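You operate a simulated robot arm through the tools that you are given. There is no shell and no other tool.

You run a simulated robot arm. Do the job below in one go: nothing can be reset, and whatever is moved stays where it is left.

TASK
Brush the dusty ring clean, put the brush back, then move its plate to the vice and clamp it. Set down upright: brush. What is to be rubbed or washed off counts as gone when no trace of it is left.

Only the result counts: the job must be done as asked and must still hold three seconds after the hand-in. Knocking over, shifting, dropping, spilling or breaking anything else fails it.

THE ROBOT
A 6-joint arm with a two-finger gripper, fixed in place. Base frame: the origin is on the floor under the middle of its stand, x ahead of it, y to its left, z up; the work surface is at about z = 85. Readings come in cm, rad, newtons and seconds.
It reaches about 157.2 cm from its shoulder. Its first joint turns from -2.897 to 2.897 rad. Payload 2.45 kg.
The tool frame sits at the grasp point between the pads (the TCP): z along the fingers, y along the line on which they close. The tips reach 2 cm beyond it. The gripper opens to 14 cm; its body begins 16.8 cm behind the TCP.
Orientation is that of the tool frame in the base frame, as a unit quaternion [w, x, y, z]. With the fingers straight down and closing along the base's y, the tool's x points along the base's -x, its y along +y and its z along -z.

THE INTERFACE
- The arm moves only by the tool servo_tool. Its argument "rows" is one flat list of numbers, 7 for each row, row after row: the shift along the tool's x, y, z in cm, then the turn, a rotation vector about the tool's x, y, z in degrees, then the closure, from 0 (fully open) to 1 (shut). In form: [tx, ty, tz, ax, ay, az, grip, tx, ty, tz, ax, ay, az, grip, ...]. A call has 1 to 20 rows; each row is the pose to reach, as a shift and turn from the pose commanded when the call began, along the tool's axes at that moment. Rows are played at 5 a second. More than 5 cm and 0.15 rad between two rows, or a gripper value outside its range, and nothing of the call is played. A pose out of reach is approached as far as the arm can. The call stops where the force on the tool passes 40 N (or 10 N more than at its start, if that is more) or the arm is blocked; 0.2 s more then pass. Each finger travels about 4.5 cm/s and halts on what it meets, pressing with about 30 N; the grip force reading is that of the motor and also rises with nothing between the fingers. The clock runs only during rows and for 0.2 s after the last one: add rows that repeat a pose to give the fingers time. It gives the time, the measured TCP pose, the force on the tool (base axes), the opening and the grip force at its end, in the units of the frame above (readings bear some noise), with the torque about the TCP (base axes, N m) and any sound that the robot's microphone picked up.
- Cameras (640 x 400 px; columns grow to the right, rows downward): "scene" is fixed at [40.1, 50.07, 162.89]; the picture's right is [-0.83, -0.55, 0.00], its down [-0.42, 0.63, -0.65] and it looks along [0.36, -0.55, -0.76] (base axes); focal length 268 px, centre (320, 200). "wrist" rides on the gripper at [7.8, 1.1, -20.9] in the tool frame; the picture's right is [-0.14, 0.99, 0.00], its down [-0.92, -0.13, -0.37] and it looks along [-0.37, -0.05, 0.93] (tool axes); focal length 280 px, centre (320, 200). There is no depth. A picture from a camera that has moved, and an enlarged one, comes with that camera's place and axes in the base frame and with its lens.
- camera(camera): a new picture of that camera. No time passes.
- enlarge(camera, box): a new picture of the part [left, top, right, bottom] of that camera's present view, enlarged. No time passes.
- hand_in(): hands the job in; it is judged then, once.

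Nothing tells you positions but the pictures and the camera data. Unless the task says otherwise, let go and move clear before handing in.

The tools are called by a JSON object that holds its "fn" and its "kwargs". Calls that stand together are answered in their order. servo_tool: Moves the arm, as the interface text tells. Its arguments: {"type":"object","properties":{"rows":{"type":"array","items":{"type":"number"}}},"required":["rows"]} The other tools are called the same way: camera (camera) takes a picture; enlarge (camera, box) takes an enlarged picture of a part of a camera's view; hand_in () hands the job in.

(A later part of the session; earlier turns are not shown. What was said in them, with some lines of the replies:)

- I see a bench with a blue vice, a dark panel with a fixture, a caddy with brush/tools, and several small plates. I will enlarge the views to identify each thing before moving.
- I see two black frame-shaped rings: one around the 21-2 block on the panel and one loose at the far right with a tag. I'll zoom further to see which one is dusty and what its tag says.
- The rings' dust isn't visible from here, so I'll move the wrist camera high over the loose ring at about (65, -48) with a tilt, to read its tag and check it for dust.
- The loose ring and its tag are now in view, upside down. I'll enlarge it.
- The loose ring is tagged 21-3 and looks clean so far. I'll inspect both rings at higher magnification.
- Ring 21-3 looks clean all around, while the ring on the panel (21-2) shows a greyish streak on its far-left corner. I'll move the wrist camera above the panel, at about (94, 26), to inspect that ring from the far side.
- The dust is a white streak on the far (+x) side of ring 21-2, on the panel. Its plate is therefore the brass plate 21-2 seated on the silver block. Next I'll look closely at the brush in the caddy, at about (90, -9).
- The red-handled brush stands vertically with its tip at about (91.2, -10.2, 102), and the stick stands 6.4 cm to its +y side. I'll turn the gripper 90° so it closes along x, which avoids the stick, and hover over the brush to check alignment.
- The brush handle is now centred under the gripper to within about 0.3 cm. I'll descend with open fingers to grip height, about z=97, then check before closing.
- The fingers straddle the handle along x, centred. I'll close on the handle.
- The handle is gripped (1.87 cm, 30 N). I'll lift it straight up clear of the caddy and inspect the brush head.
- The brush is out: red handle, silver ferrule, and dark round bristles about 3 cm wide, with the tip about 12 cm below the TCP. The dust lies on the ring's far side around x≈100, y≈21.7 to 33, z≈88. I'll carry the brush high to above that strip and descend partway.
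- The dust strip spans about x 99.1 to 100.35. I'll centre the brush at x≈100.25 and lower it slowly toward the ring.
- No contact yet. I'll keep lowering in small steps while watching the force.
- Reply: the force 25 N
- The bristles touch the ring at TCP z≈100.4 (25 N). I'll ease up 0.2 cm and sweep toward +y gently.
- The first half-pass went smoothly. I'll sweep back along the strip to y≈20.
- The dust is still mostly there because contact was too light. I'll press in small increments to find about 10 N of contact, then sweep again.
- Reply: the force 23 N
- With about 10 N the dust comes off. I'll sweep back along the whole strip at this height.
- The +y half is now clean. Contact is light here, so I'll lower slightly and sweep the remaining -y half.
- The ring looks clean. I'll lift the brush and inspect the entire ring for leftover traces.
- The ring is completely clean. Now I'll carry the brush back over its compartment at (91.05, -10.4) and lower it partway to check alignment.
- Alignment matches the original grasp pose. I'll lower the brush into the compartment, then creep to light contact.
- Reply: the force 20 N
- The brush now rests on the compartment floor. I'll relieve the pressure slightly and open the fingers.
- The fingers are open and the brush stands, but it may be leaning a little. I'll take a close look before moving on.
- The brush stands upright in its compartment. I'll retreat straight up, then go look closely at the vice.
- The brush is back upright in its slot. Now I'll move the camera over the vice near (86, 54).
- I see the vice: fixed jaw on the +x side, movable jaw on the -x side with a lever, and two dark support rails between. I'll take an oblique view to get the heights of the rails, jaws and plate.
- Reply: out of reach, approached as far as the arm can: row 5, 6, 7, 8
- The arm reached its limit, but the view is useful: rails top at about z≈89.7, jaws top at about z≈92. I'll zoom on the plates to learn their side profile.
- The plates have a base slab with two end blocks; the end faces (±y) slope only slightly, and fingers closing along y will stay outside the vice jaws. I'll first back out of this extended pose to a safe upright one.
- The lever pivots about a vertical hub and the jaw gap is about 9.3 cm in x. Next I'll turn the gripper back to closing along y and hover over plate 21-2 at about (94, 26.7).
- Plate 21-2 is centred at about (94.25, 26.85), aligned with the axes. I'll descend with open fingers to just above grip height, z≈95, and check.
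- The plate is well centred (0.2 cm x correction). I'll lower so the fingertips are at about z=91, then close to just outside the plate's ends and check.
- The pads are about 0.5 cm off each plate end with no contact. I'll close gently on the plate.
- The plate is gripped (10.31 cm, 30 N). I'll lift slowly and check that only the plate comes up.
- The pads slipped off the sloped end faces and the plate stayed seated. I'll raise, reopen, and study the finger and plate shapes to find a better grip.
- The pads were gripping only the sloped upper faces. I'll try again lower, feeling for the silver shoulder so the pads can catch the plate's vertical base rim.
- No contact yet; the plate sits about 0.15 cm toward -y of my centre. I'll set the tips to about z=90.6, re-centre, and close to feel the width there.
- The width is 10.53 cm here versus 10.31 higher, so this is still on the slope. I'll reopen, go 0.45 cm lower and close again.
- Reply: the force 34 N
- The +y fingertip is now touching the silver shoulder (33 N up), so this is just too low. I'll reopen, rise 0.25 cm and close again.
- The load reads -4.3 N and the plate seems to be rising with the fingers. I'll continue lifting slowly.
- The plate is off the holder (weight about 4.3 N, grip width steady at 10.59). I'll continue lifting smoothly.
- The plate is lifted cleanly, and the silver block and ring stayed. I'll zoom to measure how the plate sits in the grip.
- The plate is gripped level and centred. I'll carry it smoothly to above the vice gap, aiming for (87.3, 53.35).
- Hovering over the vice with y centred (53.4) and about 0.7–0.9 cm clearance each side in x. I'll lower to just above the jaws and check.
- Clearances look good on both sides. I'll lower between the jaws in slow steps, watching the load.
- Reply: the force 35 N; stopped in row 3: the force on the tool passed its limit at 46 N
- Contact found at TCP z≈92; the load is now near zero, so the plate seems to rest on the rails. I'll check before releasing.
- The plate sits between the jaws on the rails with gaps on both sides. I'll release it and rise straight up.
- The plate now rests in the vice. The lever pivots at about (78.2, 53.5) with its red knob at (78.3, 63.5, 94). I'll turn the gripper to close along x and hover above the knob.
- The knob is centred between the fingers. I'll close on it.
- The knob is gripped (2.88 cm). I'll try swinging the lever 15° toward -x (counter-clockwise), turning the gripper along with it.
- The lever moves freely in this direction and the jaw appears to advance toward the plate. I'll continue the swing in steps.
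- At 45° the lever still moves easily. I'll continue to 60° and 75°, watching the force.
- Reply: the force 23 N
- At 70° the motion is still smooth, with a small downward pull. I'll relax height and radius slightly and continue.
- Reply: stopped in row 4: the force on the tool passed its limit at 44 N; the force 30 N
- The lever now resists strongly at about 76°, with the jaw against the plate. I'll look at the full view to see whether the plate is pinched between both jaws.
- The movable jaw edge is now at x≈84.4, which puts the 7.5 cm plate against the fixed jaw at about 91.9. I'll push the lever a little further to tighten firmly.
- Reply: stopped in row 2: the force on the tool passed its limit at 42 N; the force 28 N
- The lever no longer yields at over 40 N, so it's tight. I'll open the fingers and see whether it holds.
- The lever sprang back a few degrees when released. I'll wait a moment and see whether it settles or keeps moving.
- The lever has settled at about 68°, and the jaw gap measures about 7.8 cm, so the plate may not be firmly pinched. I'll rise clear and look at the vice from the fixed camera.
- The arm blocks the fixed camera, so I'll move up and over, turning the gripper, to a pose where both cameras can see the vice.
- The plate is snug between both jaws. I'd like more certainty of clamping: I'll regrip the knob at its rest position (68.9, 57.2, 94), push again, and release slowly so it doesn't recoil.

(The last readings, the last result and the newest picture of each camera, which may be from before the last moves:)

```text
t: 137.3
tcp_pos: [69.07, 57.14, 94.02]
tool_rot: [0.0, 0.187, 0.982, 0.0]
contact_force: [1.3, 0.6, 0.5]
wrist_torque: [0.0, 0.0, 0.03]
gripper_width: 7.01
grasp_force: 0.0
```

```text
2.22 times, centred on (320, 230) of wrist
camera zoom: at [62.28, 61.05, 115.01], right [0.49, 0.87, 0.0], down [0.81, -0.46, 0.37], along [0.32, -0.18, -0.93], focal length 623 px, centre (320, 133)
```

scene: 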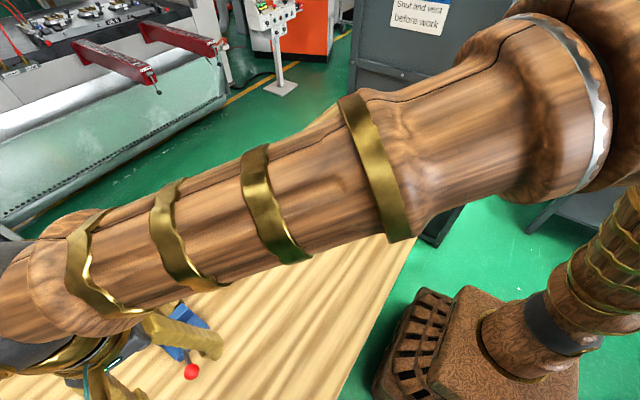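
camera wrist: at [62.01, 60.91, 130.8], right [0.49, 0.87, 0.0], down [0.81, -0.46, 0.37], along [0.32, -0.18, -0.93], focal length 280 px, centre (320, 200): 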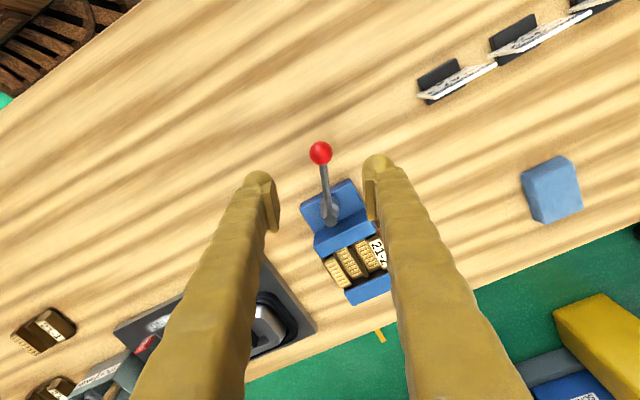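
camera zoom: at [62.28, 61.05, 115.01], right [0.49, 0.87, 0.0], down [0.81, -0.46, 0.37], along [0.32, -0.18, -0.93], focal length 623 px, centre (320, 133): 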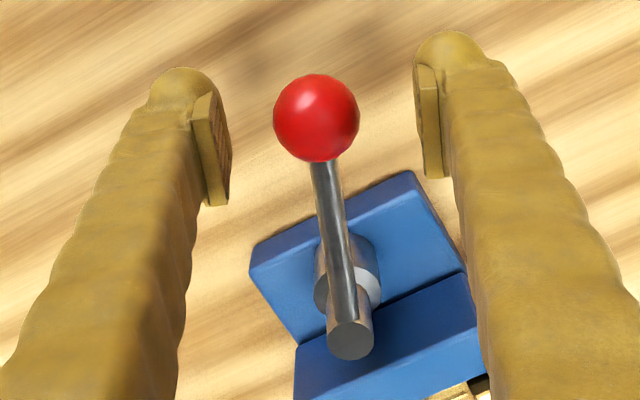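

Centred on the knob. I'll close and push the lever slowly again.

{"fn": "servo_tool", "kwargs": {"rows": [0, -0.12, 0, 0, 0, 0, 0.6, 0, -0.12, 0, 0, 0, 0, 0.75, 0, -0.12, 0, 0, 0, 0, 0.8, 0, -0.12, 0, 0, 0, 0, 1, 0, -0.12, 0, 0, 0, 0, 1, 0, -0.12, 0, 0, 0, 0, 1]}}

{"fn": "servo_tool", "kwargs": {"rows": [0, -0.1, 0, 0, 0, -0.58, 1, -0.002, -0.2, 0, 0, 0, -1.15, 1, -0.004, -0.3, 0, 0, 0, -1.73, 1]}}

```text
t: 138.8
tcp_pos: [68.99, 57.05, 94.21]
tool_rot: [0.0, 0.186, 0.983, 0.0]
contact_force: [0.4, 1.2, -0.2]
wrist_torque: [-0.02, 0.02, 0.01]
gripper_width: 2.78
grasp_force: 45.4
```

```text
t: 139.6
tcp_pos: [68.88, 56.75, 94.06]
tool_rot: [-0.001, 0.172, 0.985, 0.0]
contact_force: [4.9, 8.3, 3.0]
wrist_torque: [0.03, -0.04, 0.37]
gripper_width: 2.82
grasp_force: 44.7
```

{"fn": "servo_tool", "kwargs": {"rows": [0, -0.1, 0, 0, 0, -0.58, 1, -0.002, -0.2, 0, 0, 0, -1.15, 1, -0.004, -0.3, 0, 0, 0, -1.73, 1]}}

{"fn": "servo_tool", "kwargs": {"rows": [0, -0.1, 0, 0, 0, -0.58, 1, -0.002, -0.2, 0, 0, 0, -1.15, 1, -0.004, -0.3, 0, 0, 0, -1.73, 1]}}

```text
t: 140.3
tcp_pos: [68.84, 56.58, 94.12]
tool_rot: [-0.001, 0.157, 0.988, 0.0]
contact_force: [-0.6, 15.2, -1.1]
wrist_torque: [0.11, 0.18, 0.12]
gripper_width: 2.76
grasp_force: 45.1
```

```text
t: 141.2
tcp_pos: [68.82, 56.26, 94.05]
tool_rot: [-0.001, 0.143, 0.99, -0.001]
contact_force: [0.9, 24.7, -6.6]
wrist_torque: [0.02, -0.06, -0.09]
gripper_width: 2.77
grasp_force: 44.9
```

The resistance grows linearly (about 30 N/cm), like a spring. I'll press a bit more and then ease back slowly before letting go.

{"fn": "servo_tool", "kwargs": {"rows": [0, -0.1, 0, 0, 0, -0.58, 1, -0.002, -0.2, 0, 0, 0, -1.15, 1, -0.004, -0.25, 0, 0, 0, -1.4, 1, -0.004, -0.25, 0, 0, 0, -1.4, 1]}}

{"fn": "enlarge", "kwargs": {"camera": "wrist", "box": [260, 220, 420, 400]}}

```text
t: 142.0
tcp_pos: [68.83, 56.24, 94.11]
tool_rot: [0.001, 0.129, 0.992, 0.0]
contact_force: [14.0, 24.6, -13.0]
wrist_torque: [-0.04, 0.03, -0.15]
gripper_width: 2.78
grasp_force: 45.1
stopped in row 4: the force on the tool passed its limit at 41 N (the readings are from after the stop); the commanded pose is now the measured one
```

```text
2.22 times, centred on (340, 310) of wrist
camera zoom: at [61.57, 59.21, 115.02], right [0.39, 0.92, 0.0], down [0.86, -0.36, 0.37], along [0.34, -0.14, -0.93], focal length 623 px, centre (276, -44)
```

zoom: 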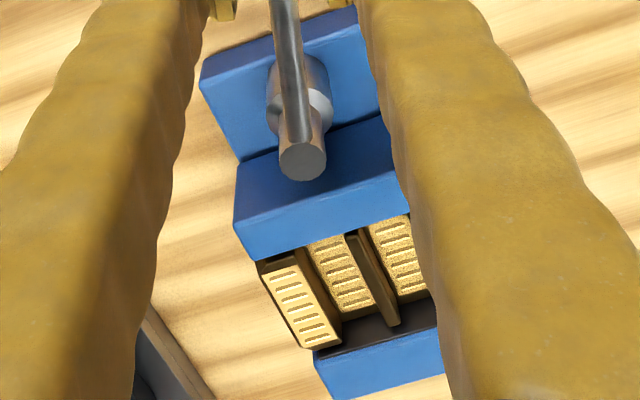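

{"fn": "servo_tool", "kwargs": {"rows": [0, 0.06, 0, 0, 0, 0.35, 1, 0, 0.12, 0, 0, 0, 0.7, 1, 0, 0.18, 0, 0, 0, 1.05, 1, 0, 0.24, 0, 0, 0, 1.4, 1, 0, 0.3, 0, 0, 0, 1.75, 1, 0, 0.36, 0, 0, 0, 2.1, 1, 0, 0.42, 0, 0, 0, 2.45, 1, 0, 0.48, 0, 0, 0, 2.8, 1, 0, 0.54, 0, 0, 0, 3.15, 1, 0, 0.6, 0, 0, 0, 3.5, 1]}}

```text
t: 144.2
tcp_pos: [68.95, 56.69, 94.14]
tool_rot: [0.0, 0.159, 0.987, 0.0]
contact_force: [0.6, 2.6, -3.2]
wrist_torque: [-0.03, 0.21, -0.51]
gripper_width: 2.78
grasp_force: 45.1
```

The force is nearly zero now at about 71°, a bit further than before. I'll open the fingers and check that it stays.

{"fn": "servo_tool", "kwargs": {"rows": [0, 0, 0, 0, 0, 0, 0.85, 0, 0, 0, 0, 0, 0, 0.75, 0, 0, 0, 0, 0, 0, 0.6, 0, 0, 0, 0, 0, 0, 0.5, 0, 0, 0, 0, 0, 0, 0.5, 0, 0, 0, 0, 0, 0, 0.5]}}

{"fn": "enlarge", "kwargs": {"camera": "wrist", "box": [240, 140, 400, 320]}}

{"fn": "enlarge", "kwargs": {"camera": "wrist", "box": [270, 240, 430, 400]}}

```text
t: 145.6
tcp_pos: [69.08, 56.7, 94.14]
tool_rot: [0.0, 0.16, 0.987, 0.0]
contact_force: [-0.4, 0.2, 0.2]
wrist_torque: [-0.01, -0.04, 0.0]
gripper_width: 7.0
grasp_force: 0.1
```

```text
2.22 times, centred on (320, 230) of wrist
camera zoom: at [61.95, 60.15, 115.04], right [0.44, 0.9, 0.0], down [0.83, -0.41, 0.37], along [0.33, -0.16, -0.93], focal length 623 px, centre (320, 133)
```

zoom: 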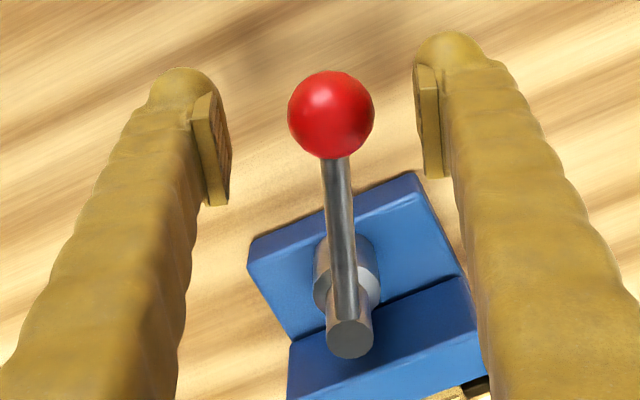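

```text
2.50 times, centred on (350, 320) of wrist
camera zoom: at [61.95, 60.15, 115.04], right [0.44, 0.9, 0.0], down [0.83, -0.41, 0.37], along [0.33, -0.16, -0.93], focal length 701 px, centre (245, -100)
```

zoom: 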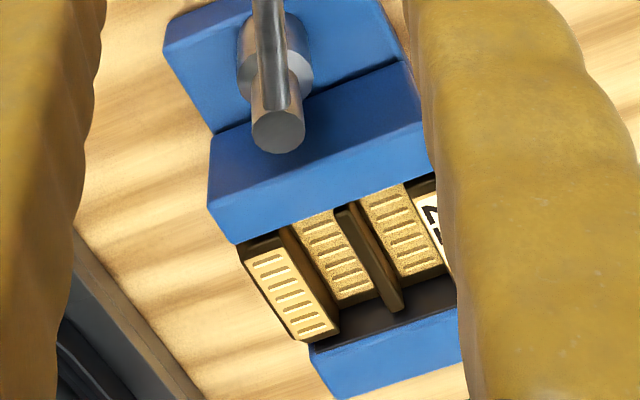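

The lever settles at about 68.5° either way, which looks like its end of travel. I'll rise, close the fingers, and gently nudge the plate's end to test whether it's really held.

{"fn": "servo_tool", "kwargs": {"rows": [0, 0, -2, 0, 0, 0, 0.5, 0, 0, -5, 0, 0, 0, 0.5, 0, 0, -9, 0, 0, 0, 0.5, 0, 0, -13, 0, 0, 0, 0.5, 0, 0, -17, 0, 0, 0, 0.5, -1.6, 1.2, -18, 0, 0, 7, 0.6, -3.2, 2.4, -18, 0, 0, 14, 0.7, -4.8, 3.65, -18, 0, 0, 21, 0.8, -6.4, 4.9, -18, 0, 0, 28, 0.9, -8, 6.1, -18, 0, 0, 35, 1, -9.6, 7.3, -18, 0, 0, 42, 1, -11.2, 8.5, -18, 0, 0, 49, 1, -12.8, 9.7, -18, 0, 0, 56, 1, -14.4, 11, -18, 0, 0, 63, 1, -16, 12.17, -18, 0, 0, 70, 1, -16, 12.17, -18, 0, 0, 71.6, 1, -16, 12.17, -18, 0, 0, 71.6, 1]}}

{"fn": "camera", "kwargs": {"camera": "wrist"}}

{"fn": "enlarge", "kwargs": {"camera": "scene", "box": [110, 270, 220, 390]}}

```text
t: 149.2
tcp_pos: [88.03, 63.04, 112.07]
tool_rot: [-0.001, 0.708, 0.706, 0.0]
contact_force: [-0.5, -0.6, -0.6]
wrist_torque: [-0.01, 0.0, 0.01]
gripper_width: 0.0
grasp_force: 29.4
```

```text
taken
camera wrist: at [89.12, 70.89, 133.04], right [0.99, -0.14, 0.0], down [-0.13, -0.92, 0.37], along [-0.05, -0.36, -0.93], focal length 280 px, centre (320, 200)
```

wrist: 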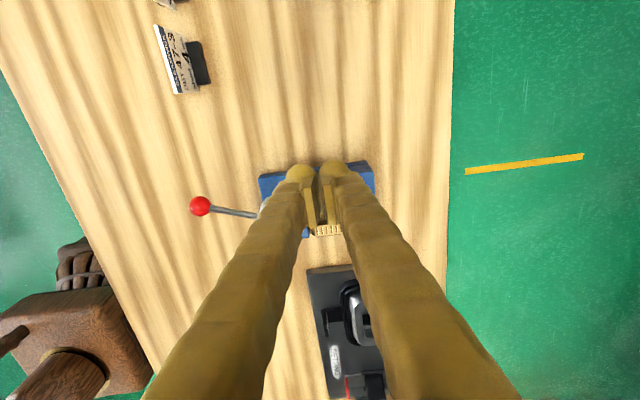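

```text
3.33 times, centred on (165, 330) of scene
camera zoom: at [40.1, 50.07, 162.89], right [-0.83, -0.55, 0.0], down [-0.42, 0.63, -0.65], along [0.36, -0.55, -0.76], focal length 894 px, centre (837, -233)
```

zoom: 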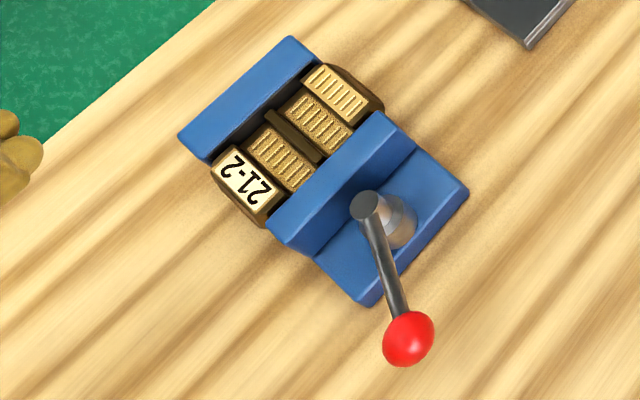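

{"fn": "servo_tool", "kwargs": {"rows": [0, 0, 4, 0, 0, 0, 1, 0, 0, 8, 0, 0, 0, 1, 0, 0, 12, 0, 0, 0, 1, 0, 0, 16, 0, 0, 0, 1, 0, 0, 18.5, 0, 0, 0, 1, 0, 0, 19.6, 0, 0, 0, 1, -0.4, 0, 19.6, 0, 0, 0, 1, -0.8, 0, 19.6, 0, 0, 0, 1, -1.2, 0, 19.6, 0, 0, 0, 1, -1.2, 0, 19.6, 0, 0, 0, 1]}}

{"fn": "enlarge", "kwargs": {"camera": "wrist", "box": [220, 130, 420, 280]}}

{"fn": "enlarge", "kwargs": {"camera": "scene", "box": [110, 270, 220, 390]}}

```text
t: 151.4
tcp_pos: [87.83, 61.85, 92.65]
tool_rot: [0.0, 0.707, 0.707, -0.001]
contact_force: [0.1, 0.4, -0.2]
wrist_torque: [0.03, -0.02, -0.02]
gripper_width: 0.01
grasp_force: 29.3
```

```text
2.67 times, centred on (320, 205) of wrist
camera zoom: at [89.03, 69.68, 113.46], right [0.99, -0.14, 0.0], down [-0.13, -0.92, 0.37], along [-0.05, -0.36, -0.93], focal length 748 px, centre (320, 187)
```

zoom: 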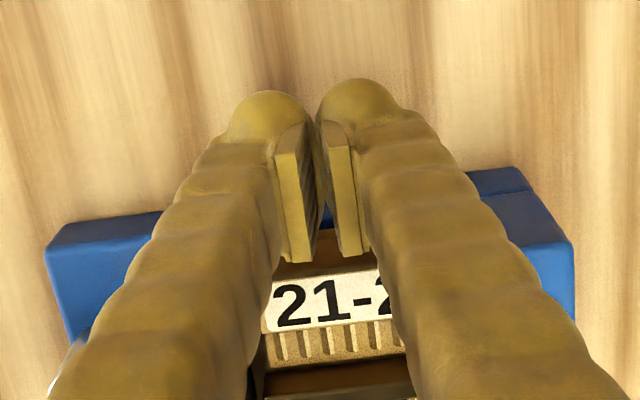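

```text
3.33 times, centred on (165, 330) of scene
camera zoom: at [40.1, 50.07, 162.89], right [-0.83, -0.55, 0.0], down [-0.42, 0.63, -0.65], along [0.36, -0.55, -0.76], focal length 894 px, centre (837, -233)
```

zoom: 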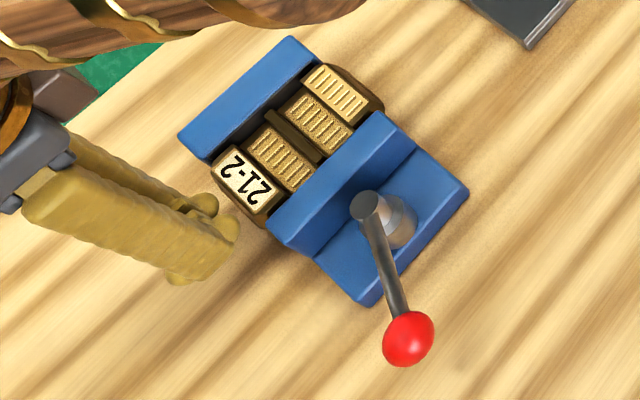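

The scene camera shows the plate clearly. I'll nudge toward -y in small steps.

{"fn": "servo_tool", "kwargs": {"rows": [-0.2, 0, 0, 0, 0, 0, 1, -0.4, 0, 0, 0, 0, 0, 1, -0.6, 0, 0, 0, 0, 0, 1, -0.6, 0, 0, 0, 0, 0, 1]}}

{"fn": "servo_tool", "kwargs": {"rows": [-0.15, 0, 0, 0, 0, 0, 1, -0.3, 0, 0, 0, 0, 0, 1, -0.3, 0, 0, 0, 0, 0, 1]}}

```text
t: 152.4
tcp_pos: [87.97, 61.24, 92.55]
tool_rot: [0.0, 0.707, 0.707, 0.0]
contact_force: [-0.2, -0.3, -0.6]
wrist_torque: [0.01, 0.05, 0.0]
gripper_width: 0.0
grasp_force: 29.5
```

```text
t: 153.2
tcp_pos: [87.88, 61.03, 92.43]
tool_rot: [0.001, 0.707, 0.707, 0.001]
contact_force: [0.2, 0.7, 0.8]
wrist_torque: [0.03, 0.0, -0.01]
gripper_width: 0.0
grasp_force: 29.1
```

{"fn": "servo_tool", "kwargs": {"rows": [-0.15, 0, 0, 0, 0, 0, 1, -0.3, 0, 0, 0, 0, 0, 1, -0.3, 0, 0, 0, 0, 0, 1]}}

{"fn": "servo_tool", "kwargs": {"rows": [-0.1, 0, 0, 0, 0, 0, 1, -0.2, 0, 0, 0, 0, 0, 1, -0.2, 0, 0, 0, 0, 0, 1]}}

```text
t: 154.0
tcp_pos: [87.98, 60.82, 92.5]
tool_rot: [0.0, 0.707, 0.707, 0.0]
contact_force: [-1.6, 4.7, 1.3]
wrist_torque: [0.02, -0.02, -0.02]
gripper_width: 0.6
grasp_force: 29.6
```

```text
t: 154.8
tcp_pos: [87.91, 60.63, 92.48]
tool_rot: [-0.001, 0.707, 0.707, 0.001]
contact_force: [1.8, 19.3, 0.0]
wrist_torque: [0.2, -0.05, 0.03]
gripper_width: 0.59
grasp_force: 29.6
```

{"fn": "enlarge", "kwargs": {"camera": "scene", "box": [110, 270, 220, 390]}}

```text
3.33 times, centred on (165, 330) of scene
camera zoom: at [40.1, 50.07, 162.89], right [-0.83, -0.55, 0.0], down [-0.42, 0.63, -0.65], along [0.36, -0.55, -0.76], focal length 894 px, centre (837, -233)
```

zoom: 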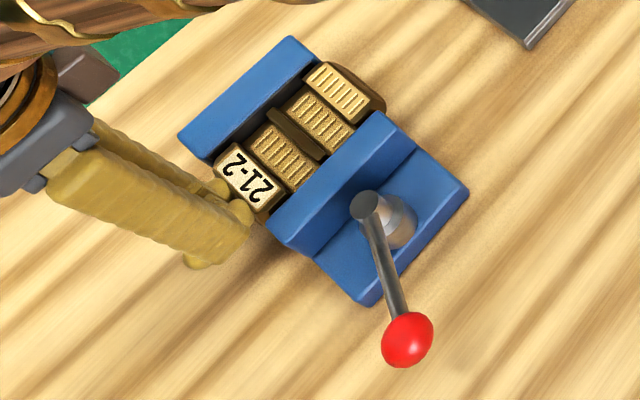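

The plate held against a 19 N nudge, so it is clamped. I'll back off, rise clear, and do a final check of everything.

{"fn": "servo_tool", "kwargs": {"rows": [0.5, 0, 0, 0, 0, 0, 1, 1.5, 0, 0, 0, 0, 0, 1, 2, 0, -3, 0, 0, 0, 1, 2, 0, -7, 0, 0, 0, 1, 2, 0, -11, 0, 0, 0, 1, 2, 0, -15, 0, 0, 0, 1, 2, 0, -19, 0, 0, 0, 0.8, 0, -2, -23, 0, 0, 0, 0.5, -3, -5, -26, 0, 0, 0, 0.2, -7, -7, -28, 0, 0, 0, 0, -7, -7, -28, 0, 0, 0, 0]}}

{"fn": "camera", "kwargs": {"camera": "scene"}}

{"fn": "camera", "kwargs": {"camera": "wrist"}}

{"fn": "enlarge", "kwargs": {"camera": "scene", "box": [110, 270, 220, 390]}}

{"fn": "enlarge", "kwargs": {"camera": "wrist", "box": [270, 50, 420, 190]}}

```text
refused: row 9 steps farther than a row can; nothing moved
```

```text
taken
```

scene: 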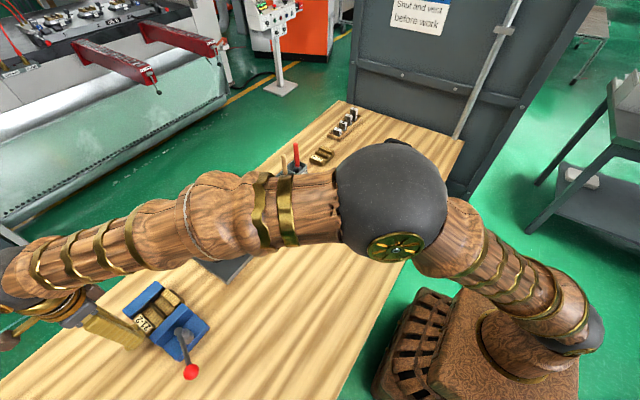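

```text
taken
camera wrist: at [89.03, 68.42, 113.43], right [0.99, -0.14, 0.0], down [-0.13, -0.92, 0.37], along [-0.05, -0.36, -0.93], focal length 280 px, centre (320, 200)
```

wrist: 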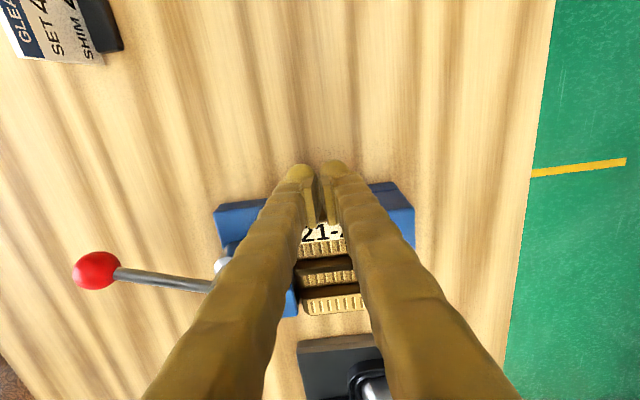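

```text
3.33 times, centred on (165, 330) of scene
camera zoom: at [40.1, 50.07, 162.89], right [-0.83, -0.55, 0.0], down [-0.42, 0.63, -0.65], along [0.36, -0.55, -0.76], focal length 894 px, centre (837, -233)
```

zoom: 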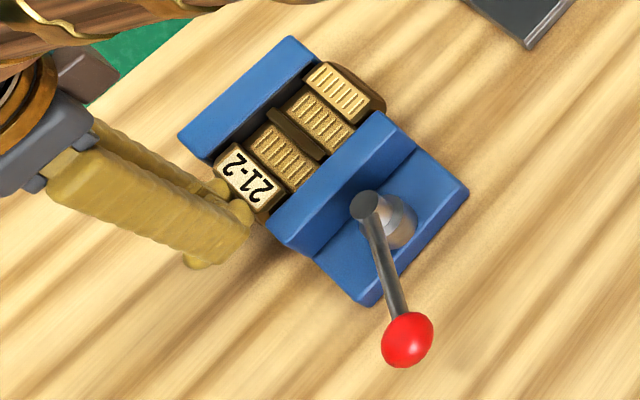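

```text
2.86 times, centred on (345, 120) of wrist
camera zoom: at [89.03, 68.42, 113.43], right [0.99, -0.14, 0.0], down [-0.13, -0.92, 0.37], along [-0.05, -0.36, -0.93], focal length 801 px, centre (249, 429)
```

zoom: 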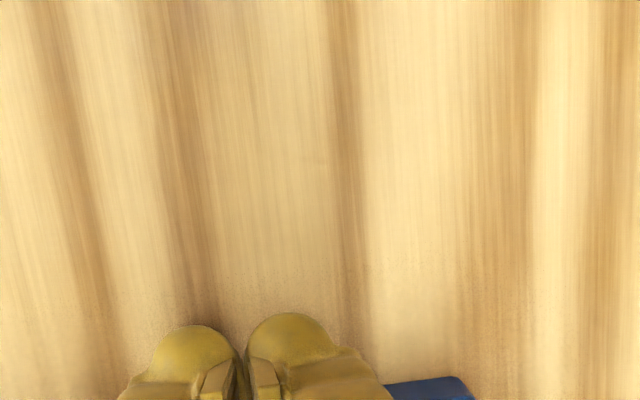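

That call was refused for a too-large step and nothing moved. I'll retreat with smaller steps.

{"fn": "servo_tool", "kwargs": {"rows": [0.5, 0, 0, 0, 0, 0, 1, 1.5, 0, 0, 0, 0, 0, 1, 2, 0, -3, 0, 0, 0, 1, 2, 0, -7, 0, 0, 0, 1, 2, 0, -11, 0, 0, 0, 1, 2, 0, -15, 0, 0, 0, 1, 2, 0, -19, 0, 0, 0, 0.8, 1, -1, -22, 0, 0, 0, 0.5, -1, -3, -25, 0, 0, 0, 0.2, -4, -5, -27, 0, 0, 0, 0, -7, -7, -29, 0, 0, 0, 0, -7, -7, -29, 0, 0, 0, 0]}}

{"fn": "camera", "kwargs": {"camera": "scene"}}

{"fn": "camera", "kwargs": {"camera": "wrist"}}

{"fn": "enlarge", "kwargs": {"camera": "scene", "box": [110, 270, 220, 390]}}

{"fn": "enlarge", "kwargs": {"camera": "wrist", "box": [270, 50, 420, 190]}}

```text
t: 157.4
tcp_pos: [81.08, 53.31, 121.49]
tool_rot: [0.0, 0.708, 0.706, -0.001]
contact_force: [0.3, -0.6, -0.7]
wrist_torque: [-0.03, 0.02, -0.01]
gripper_width: 11.96
grasp_force: 0.1
```

```text
taken
```

scene: 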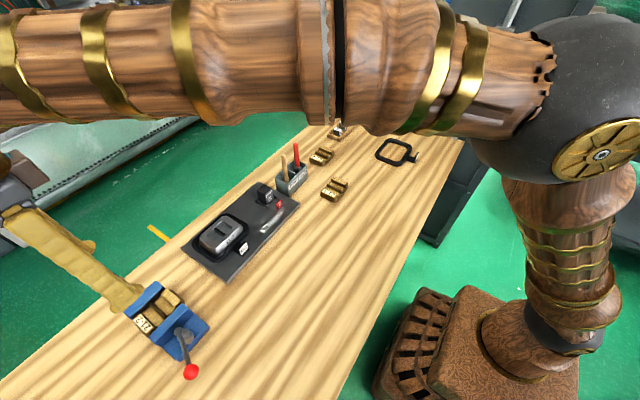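

```text
taken
camera wrist: at [82.18, 61.19, 142.31], right [0.99, -0.14, 0.0], down [-0.13, -0.92, 0.37], along [-0.05, -0.36, -0.93], focal length 280 px, centre (320, 200)
```

wrist: 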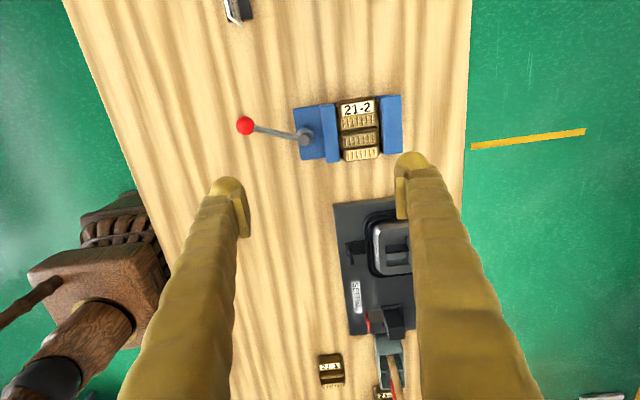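

```text
3.33 times, centred on (165, 330) of scene
camera zoom: at [40.1, 50.07, 162.89], right [-0.83, -0.55, 0.0], down [-0.42, 0.63, -0.65], along [0.36, -0.55, -0.76], focal length 894 px, centre (837, -233)
```

zoom: 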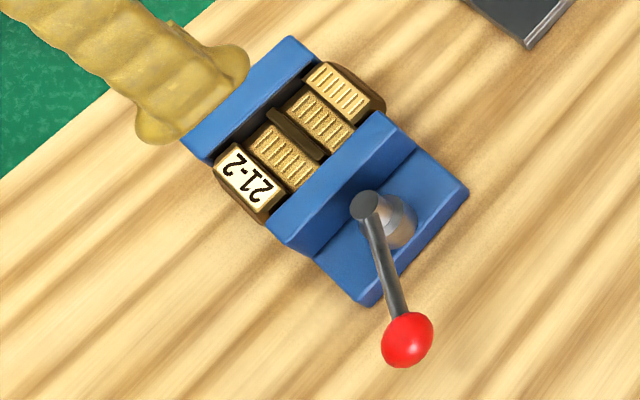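

```text
2.86 times, centred on (345, 120) of wrist
camera zoom: at [82.18, 61.19, 142.31], right [0.99, -0.14, 0.0], down [-0.13, -0.92, 0.37], along [-0.05, -0.36, -0.93], focal length 801 px, centre (249, 429)
```

zoom: 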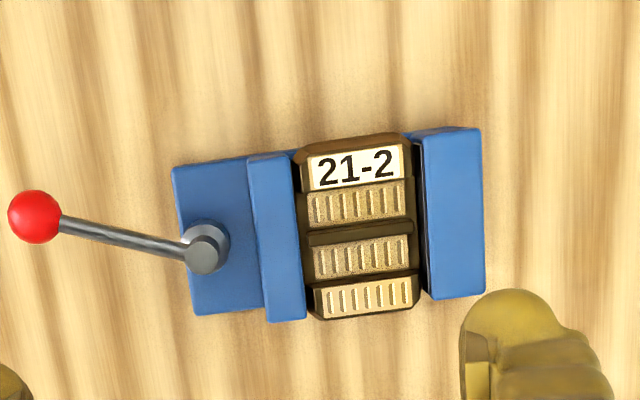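

The plate sits snugly in the vice with the lever thrown over. I'll make one last inspection of the ring and the rest of the bench from above.

{"fn": "servo_tool", "kwargs": {"rows": [-2.9, 2.67, -0.3, 0, 0, 0, 0, -5.8, 5.33, -0.6, 0, 0, 0, 0, -8.8, 8, -0.9, 0, 0, 0, 0, -11.7, 10.67, -1.2, 0, 0, 0, 0, -14.6, 13.3, -1.5, 0, 0, 0, 0, -17.5, 16, -1.8, 0, 0, 0, 0, -20.5, 18.7, -2.1, 0, 0, 0, 0, -23.4, 21.3, -2.4, 0, 0, 0, 0, -26.3, 24, -2.5, 0, 0, 0, 0, -26.3, 24, -2.5, 0, 0, 0, 0]}}

{"fn": "camera", "kwargs": {"camera": "wrist"}}

{"fn": "enlarge", "kwargs": {"camera": "wrist", "box": [210, 70, 330, 190]}}

{"fn": "enlarge", "kwargs": {"camera": "scene", "box": [185, 200, 265, 260]}}

{"fn": "camera", "kwargs": {"camera": "scene"}}

```text
t: 159.6
tcp_pos: [105.16, 27.2, 123.81]
tool_rot: [0.0, 0.707, 0.707, 0.0]
contact_force: [0.7, -0.2, -0.5]
wrist_torque: [0.01, 0.02, 0.0]
gripper_width: 14.0
grasp_force: 0.0
```

```text
taken
camera wrist: at [106.24, 35.0, 144.75], right [0.99, -0.14, 0.0], down [-0.13, -0.92, 0.37], along [-0.05, -0.36, -0.93], focal length 280 px, centre (320, 200)
```

wrist: 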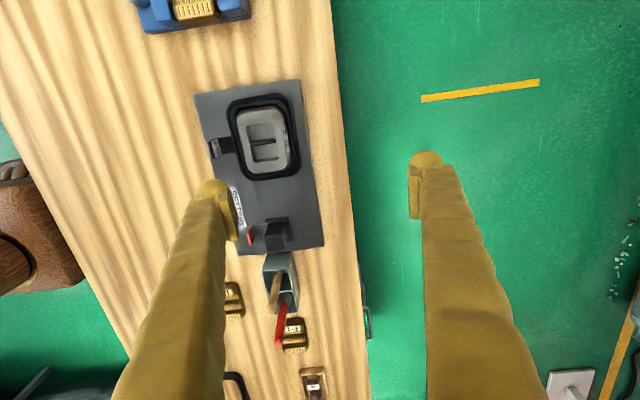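

```text
3.33 times, centred on (270, 130) of wrist
camera zoom: at [106.24, 35.0, 144.75], right [0.99, -0.14, 0.0], down [-0.13, -0.92, 0.37], along [-0.05, -0.36, -0.93], focal length 935 px, centre (487, 433)
```

zoom: 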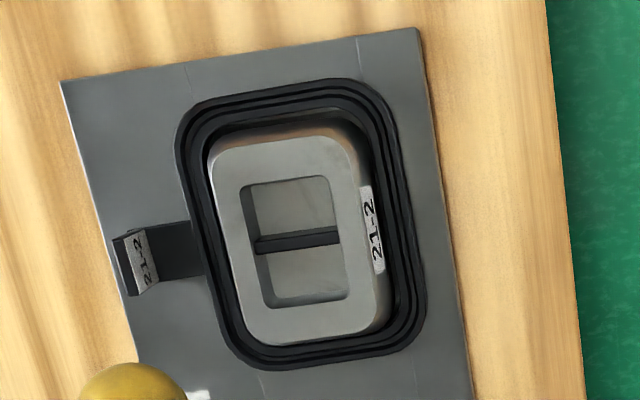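

```text
6.67 times, centred on (225, 230) of scene
camera zoom: at [40.1, 50.07, 162.89], right [-0.83, -0.55, 0.0], down [-0.42, 0.63, -0.65], along [0.36, -0.55, -0.76], focal length 1788 px, centre (953, 0)
```

zoom: 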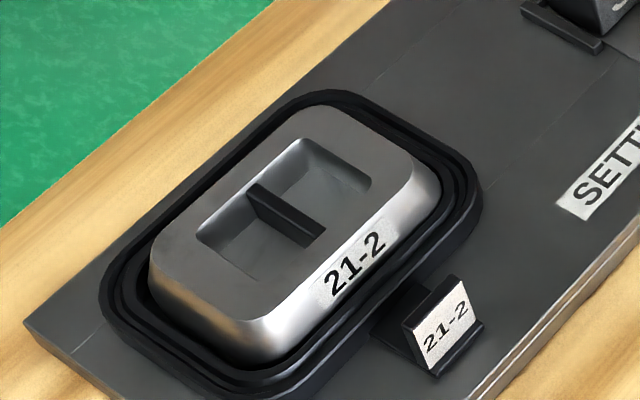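

```text
taken
```

scene: 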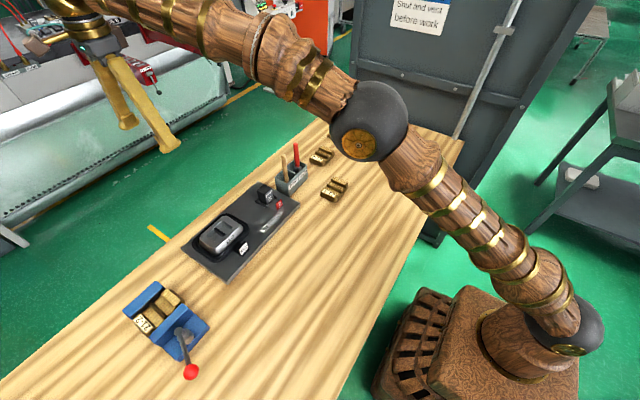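

The job looks complete, so I'm handing it in.
- **Ring:** 21-2 shows no trace of dust.
- **Brush:** it stands upright in its slot.
- **Plate:** 21-2 is clamped in the vice and held against a 19 N nudge.
- **Arm and bench:** the arm is clear. Brushing moved the ring about 0.3 cm around its block; everything else I could see is where it was.

{"fn": "hand_in", "kwargs": {}}

```text
The job is handed in.
```

I brushed the dusty ring (21-2) clean, put the brush back, moved plate 21-2 to the vice, clamped it and handed the job in. No result came back.

- **Ring:** the white dust streak on its far side is gone, and I saw no trace left in close-up views. Brushing nudged the ring about 0.3 cm around its silver block.
- **Brush:** it stands upright in the BRUSH slot, about 1 cm from where it started.
- **Plate:** my first grip slipped off its sloped ends, but it stayed on its block and the second grip held. It now sits on the vice rails between both jaws.
- **Clamp:** I swung the lever about 68°, where it settles. Pushed further it sprang back there, and I heard no click or lock. In a test push of about 19 N the plate may have shifted 2–3 mm and then held; loose, it would have slid at about 2 N.

The gripper is open and clear of everything. I saw nothing else on the bench moved or knocked over.
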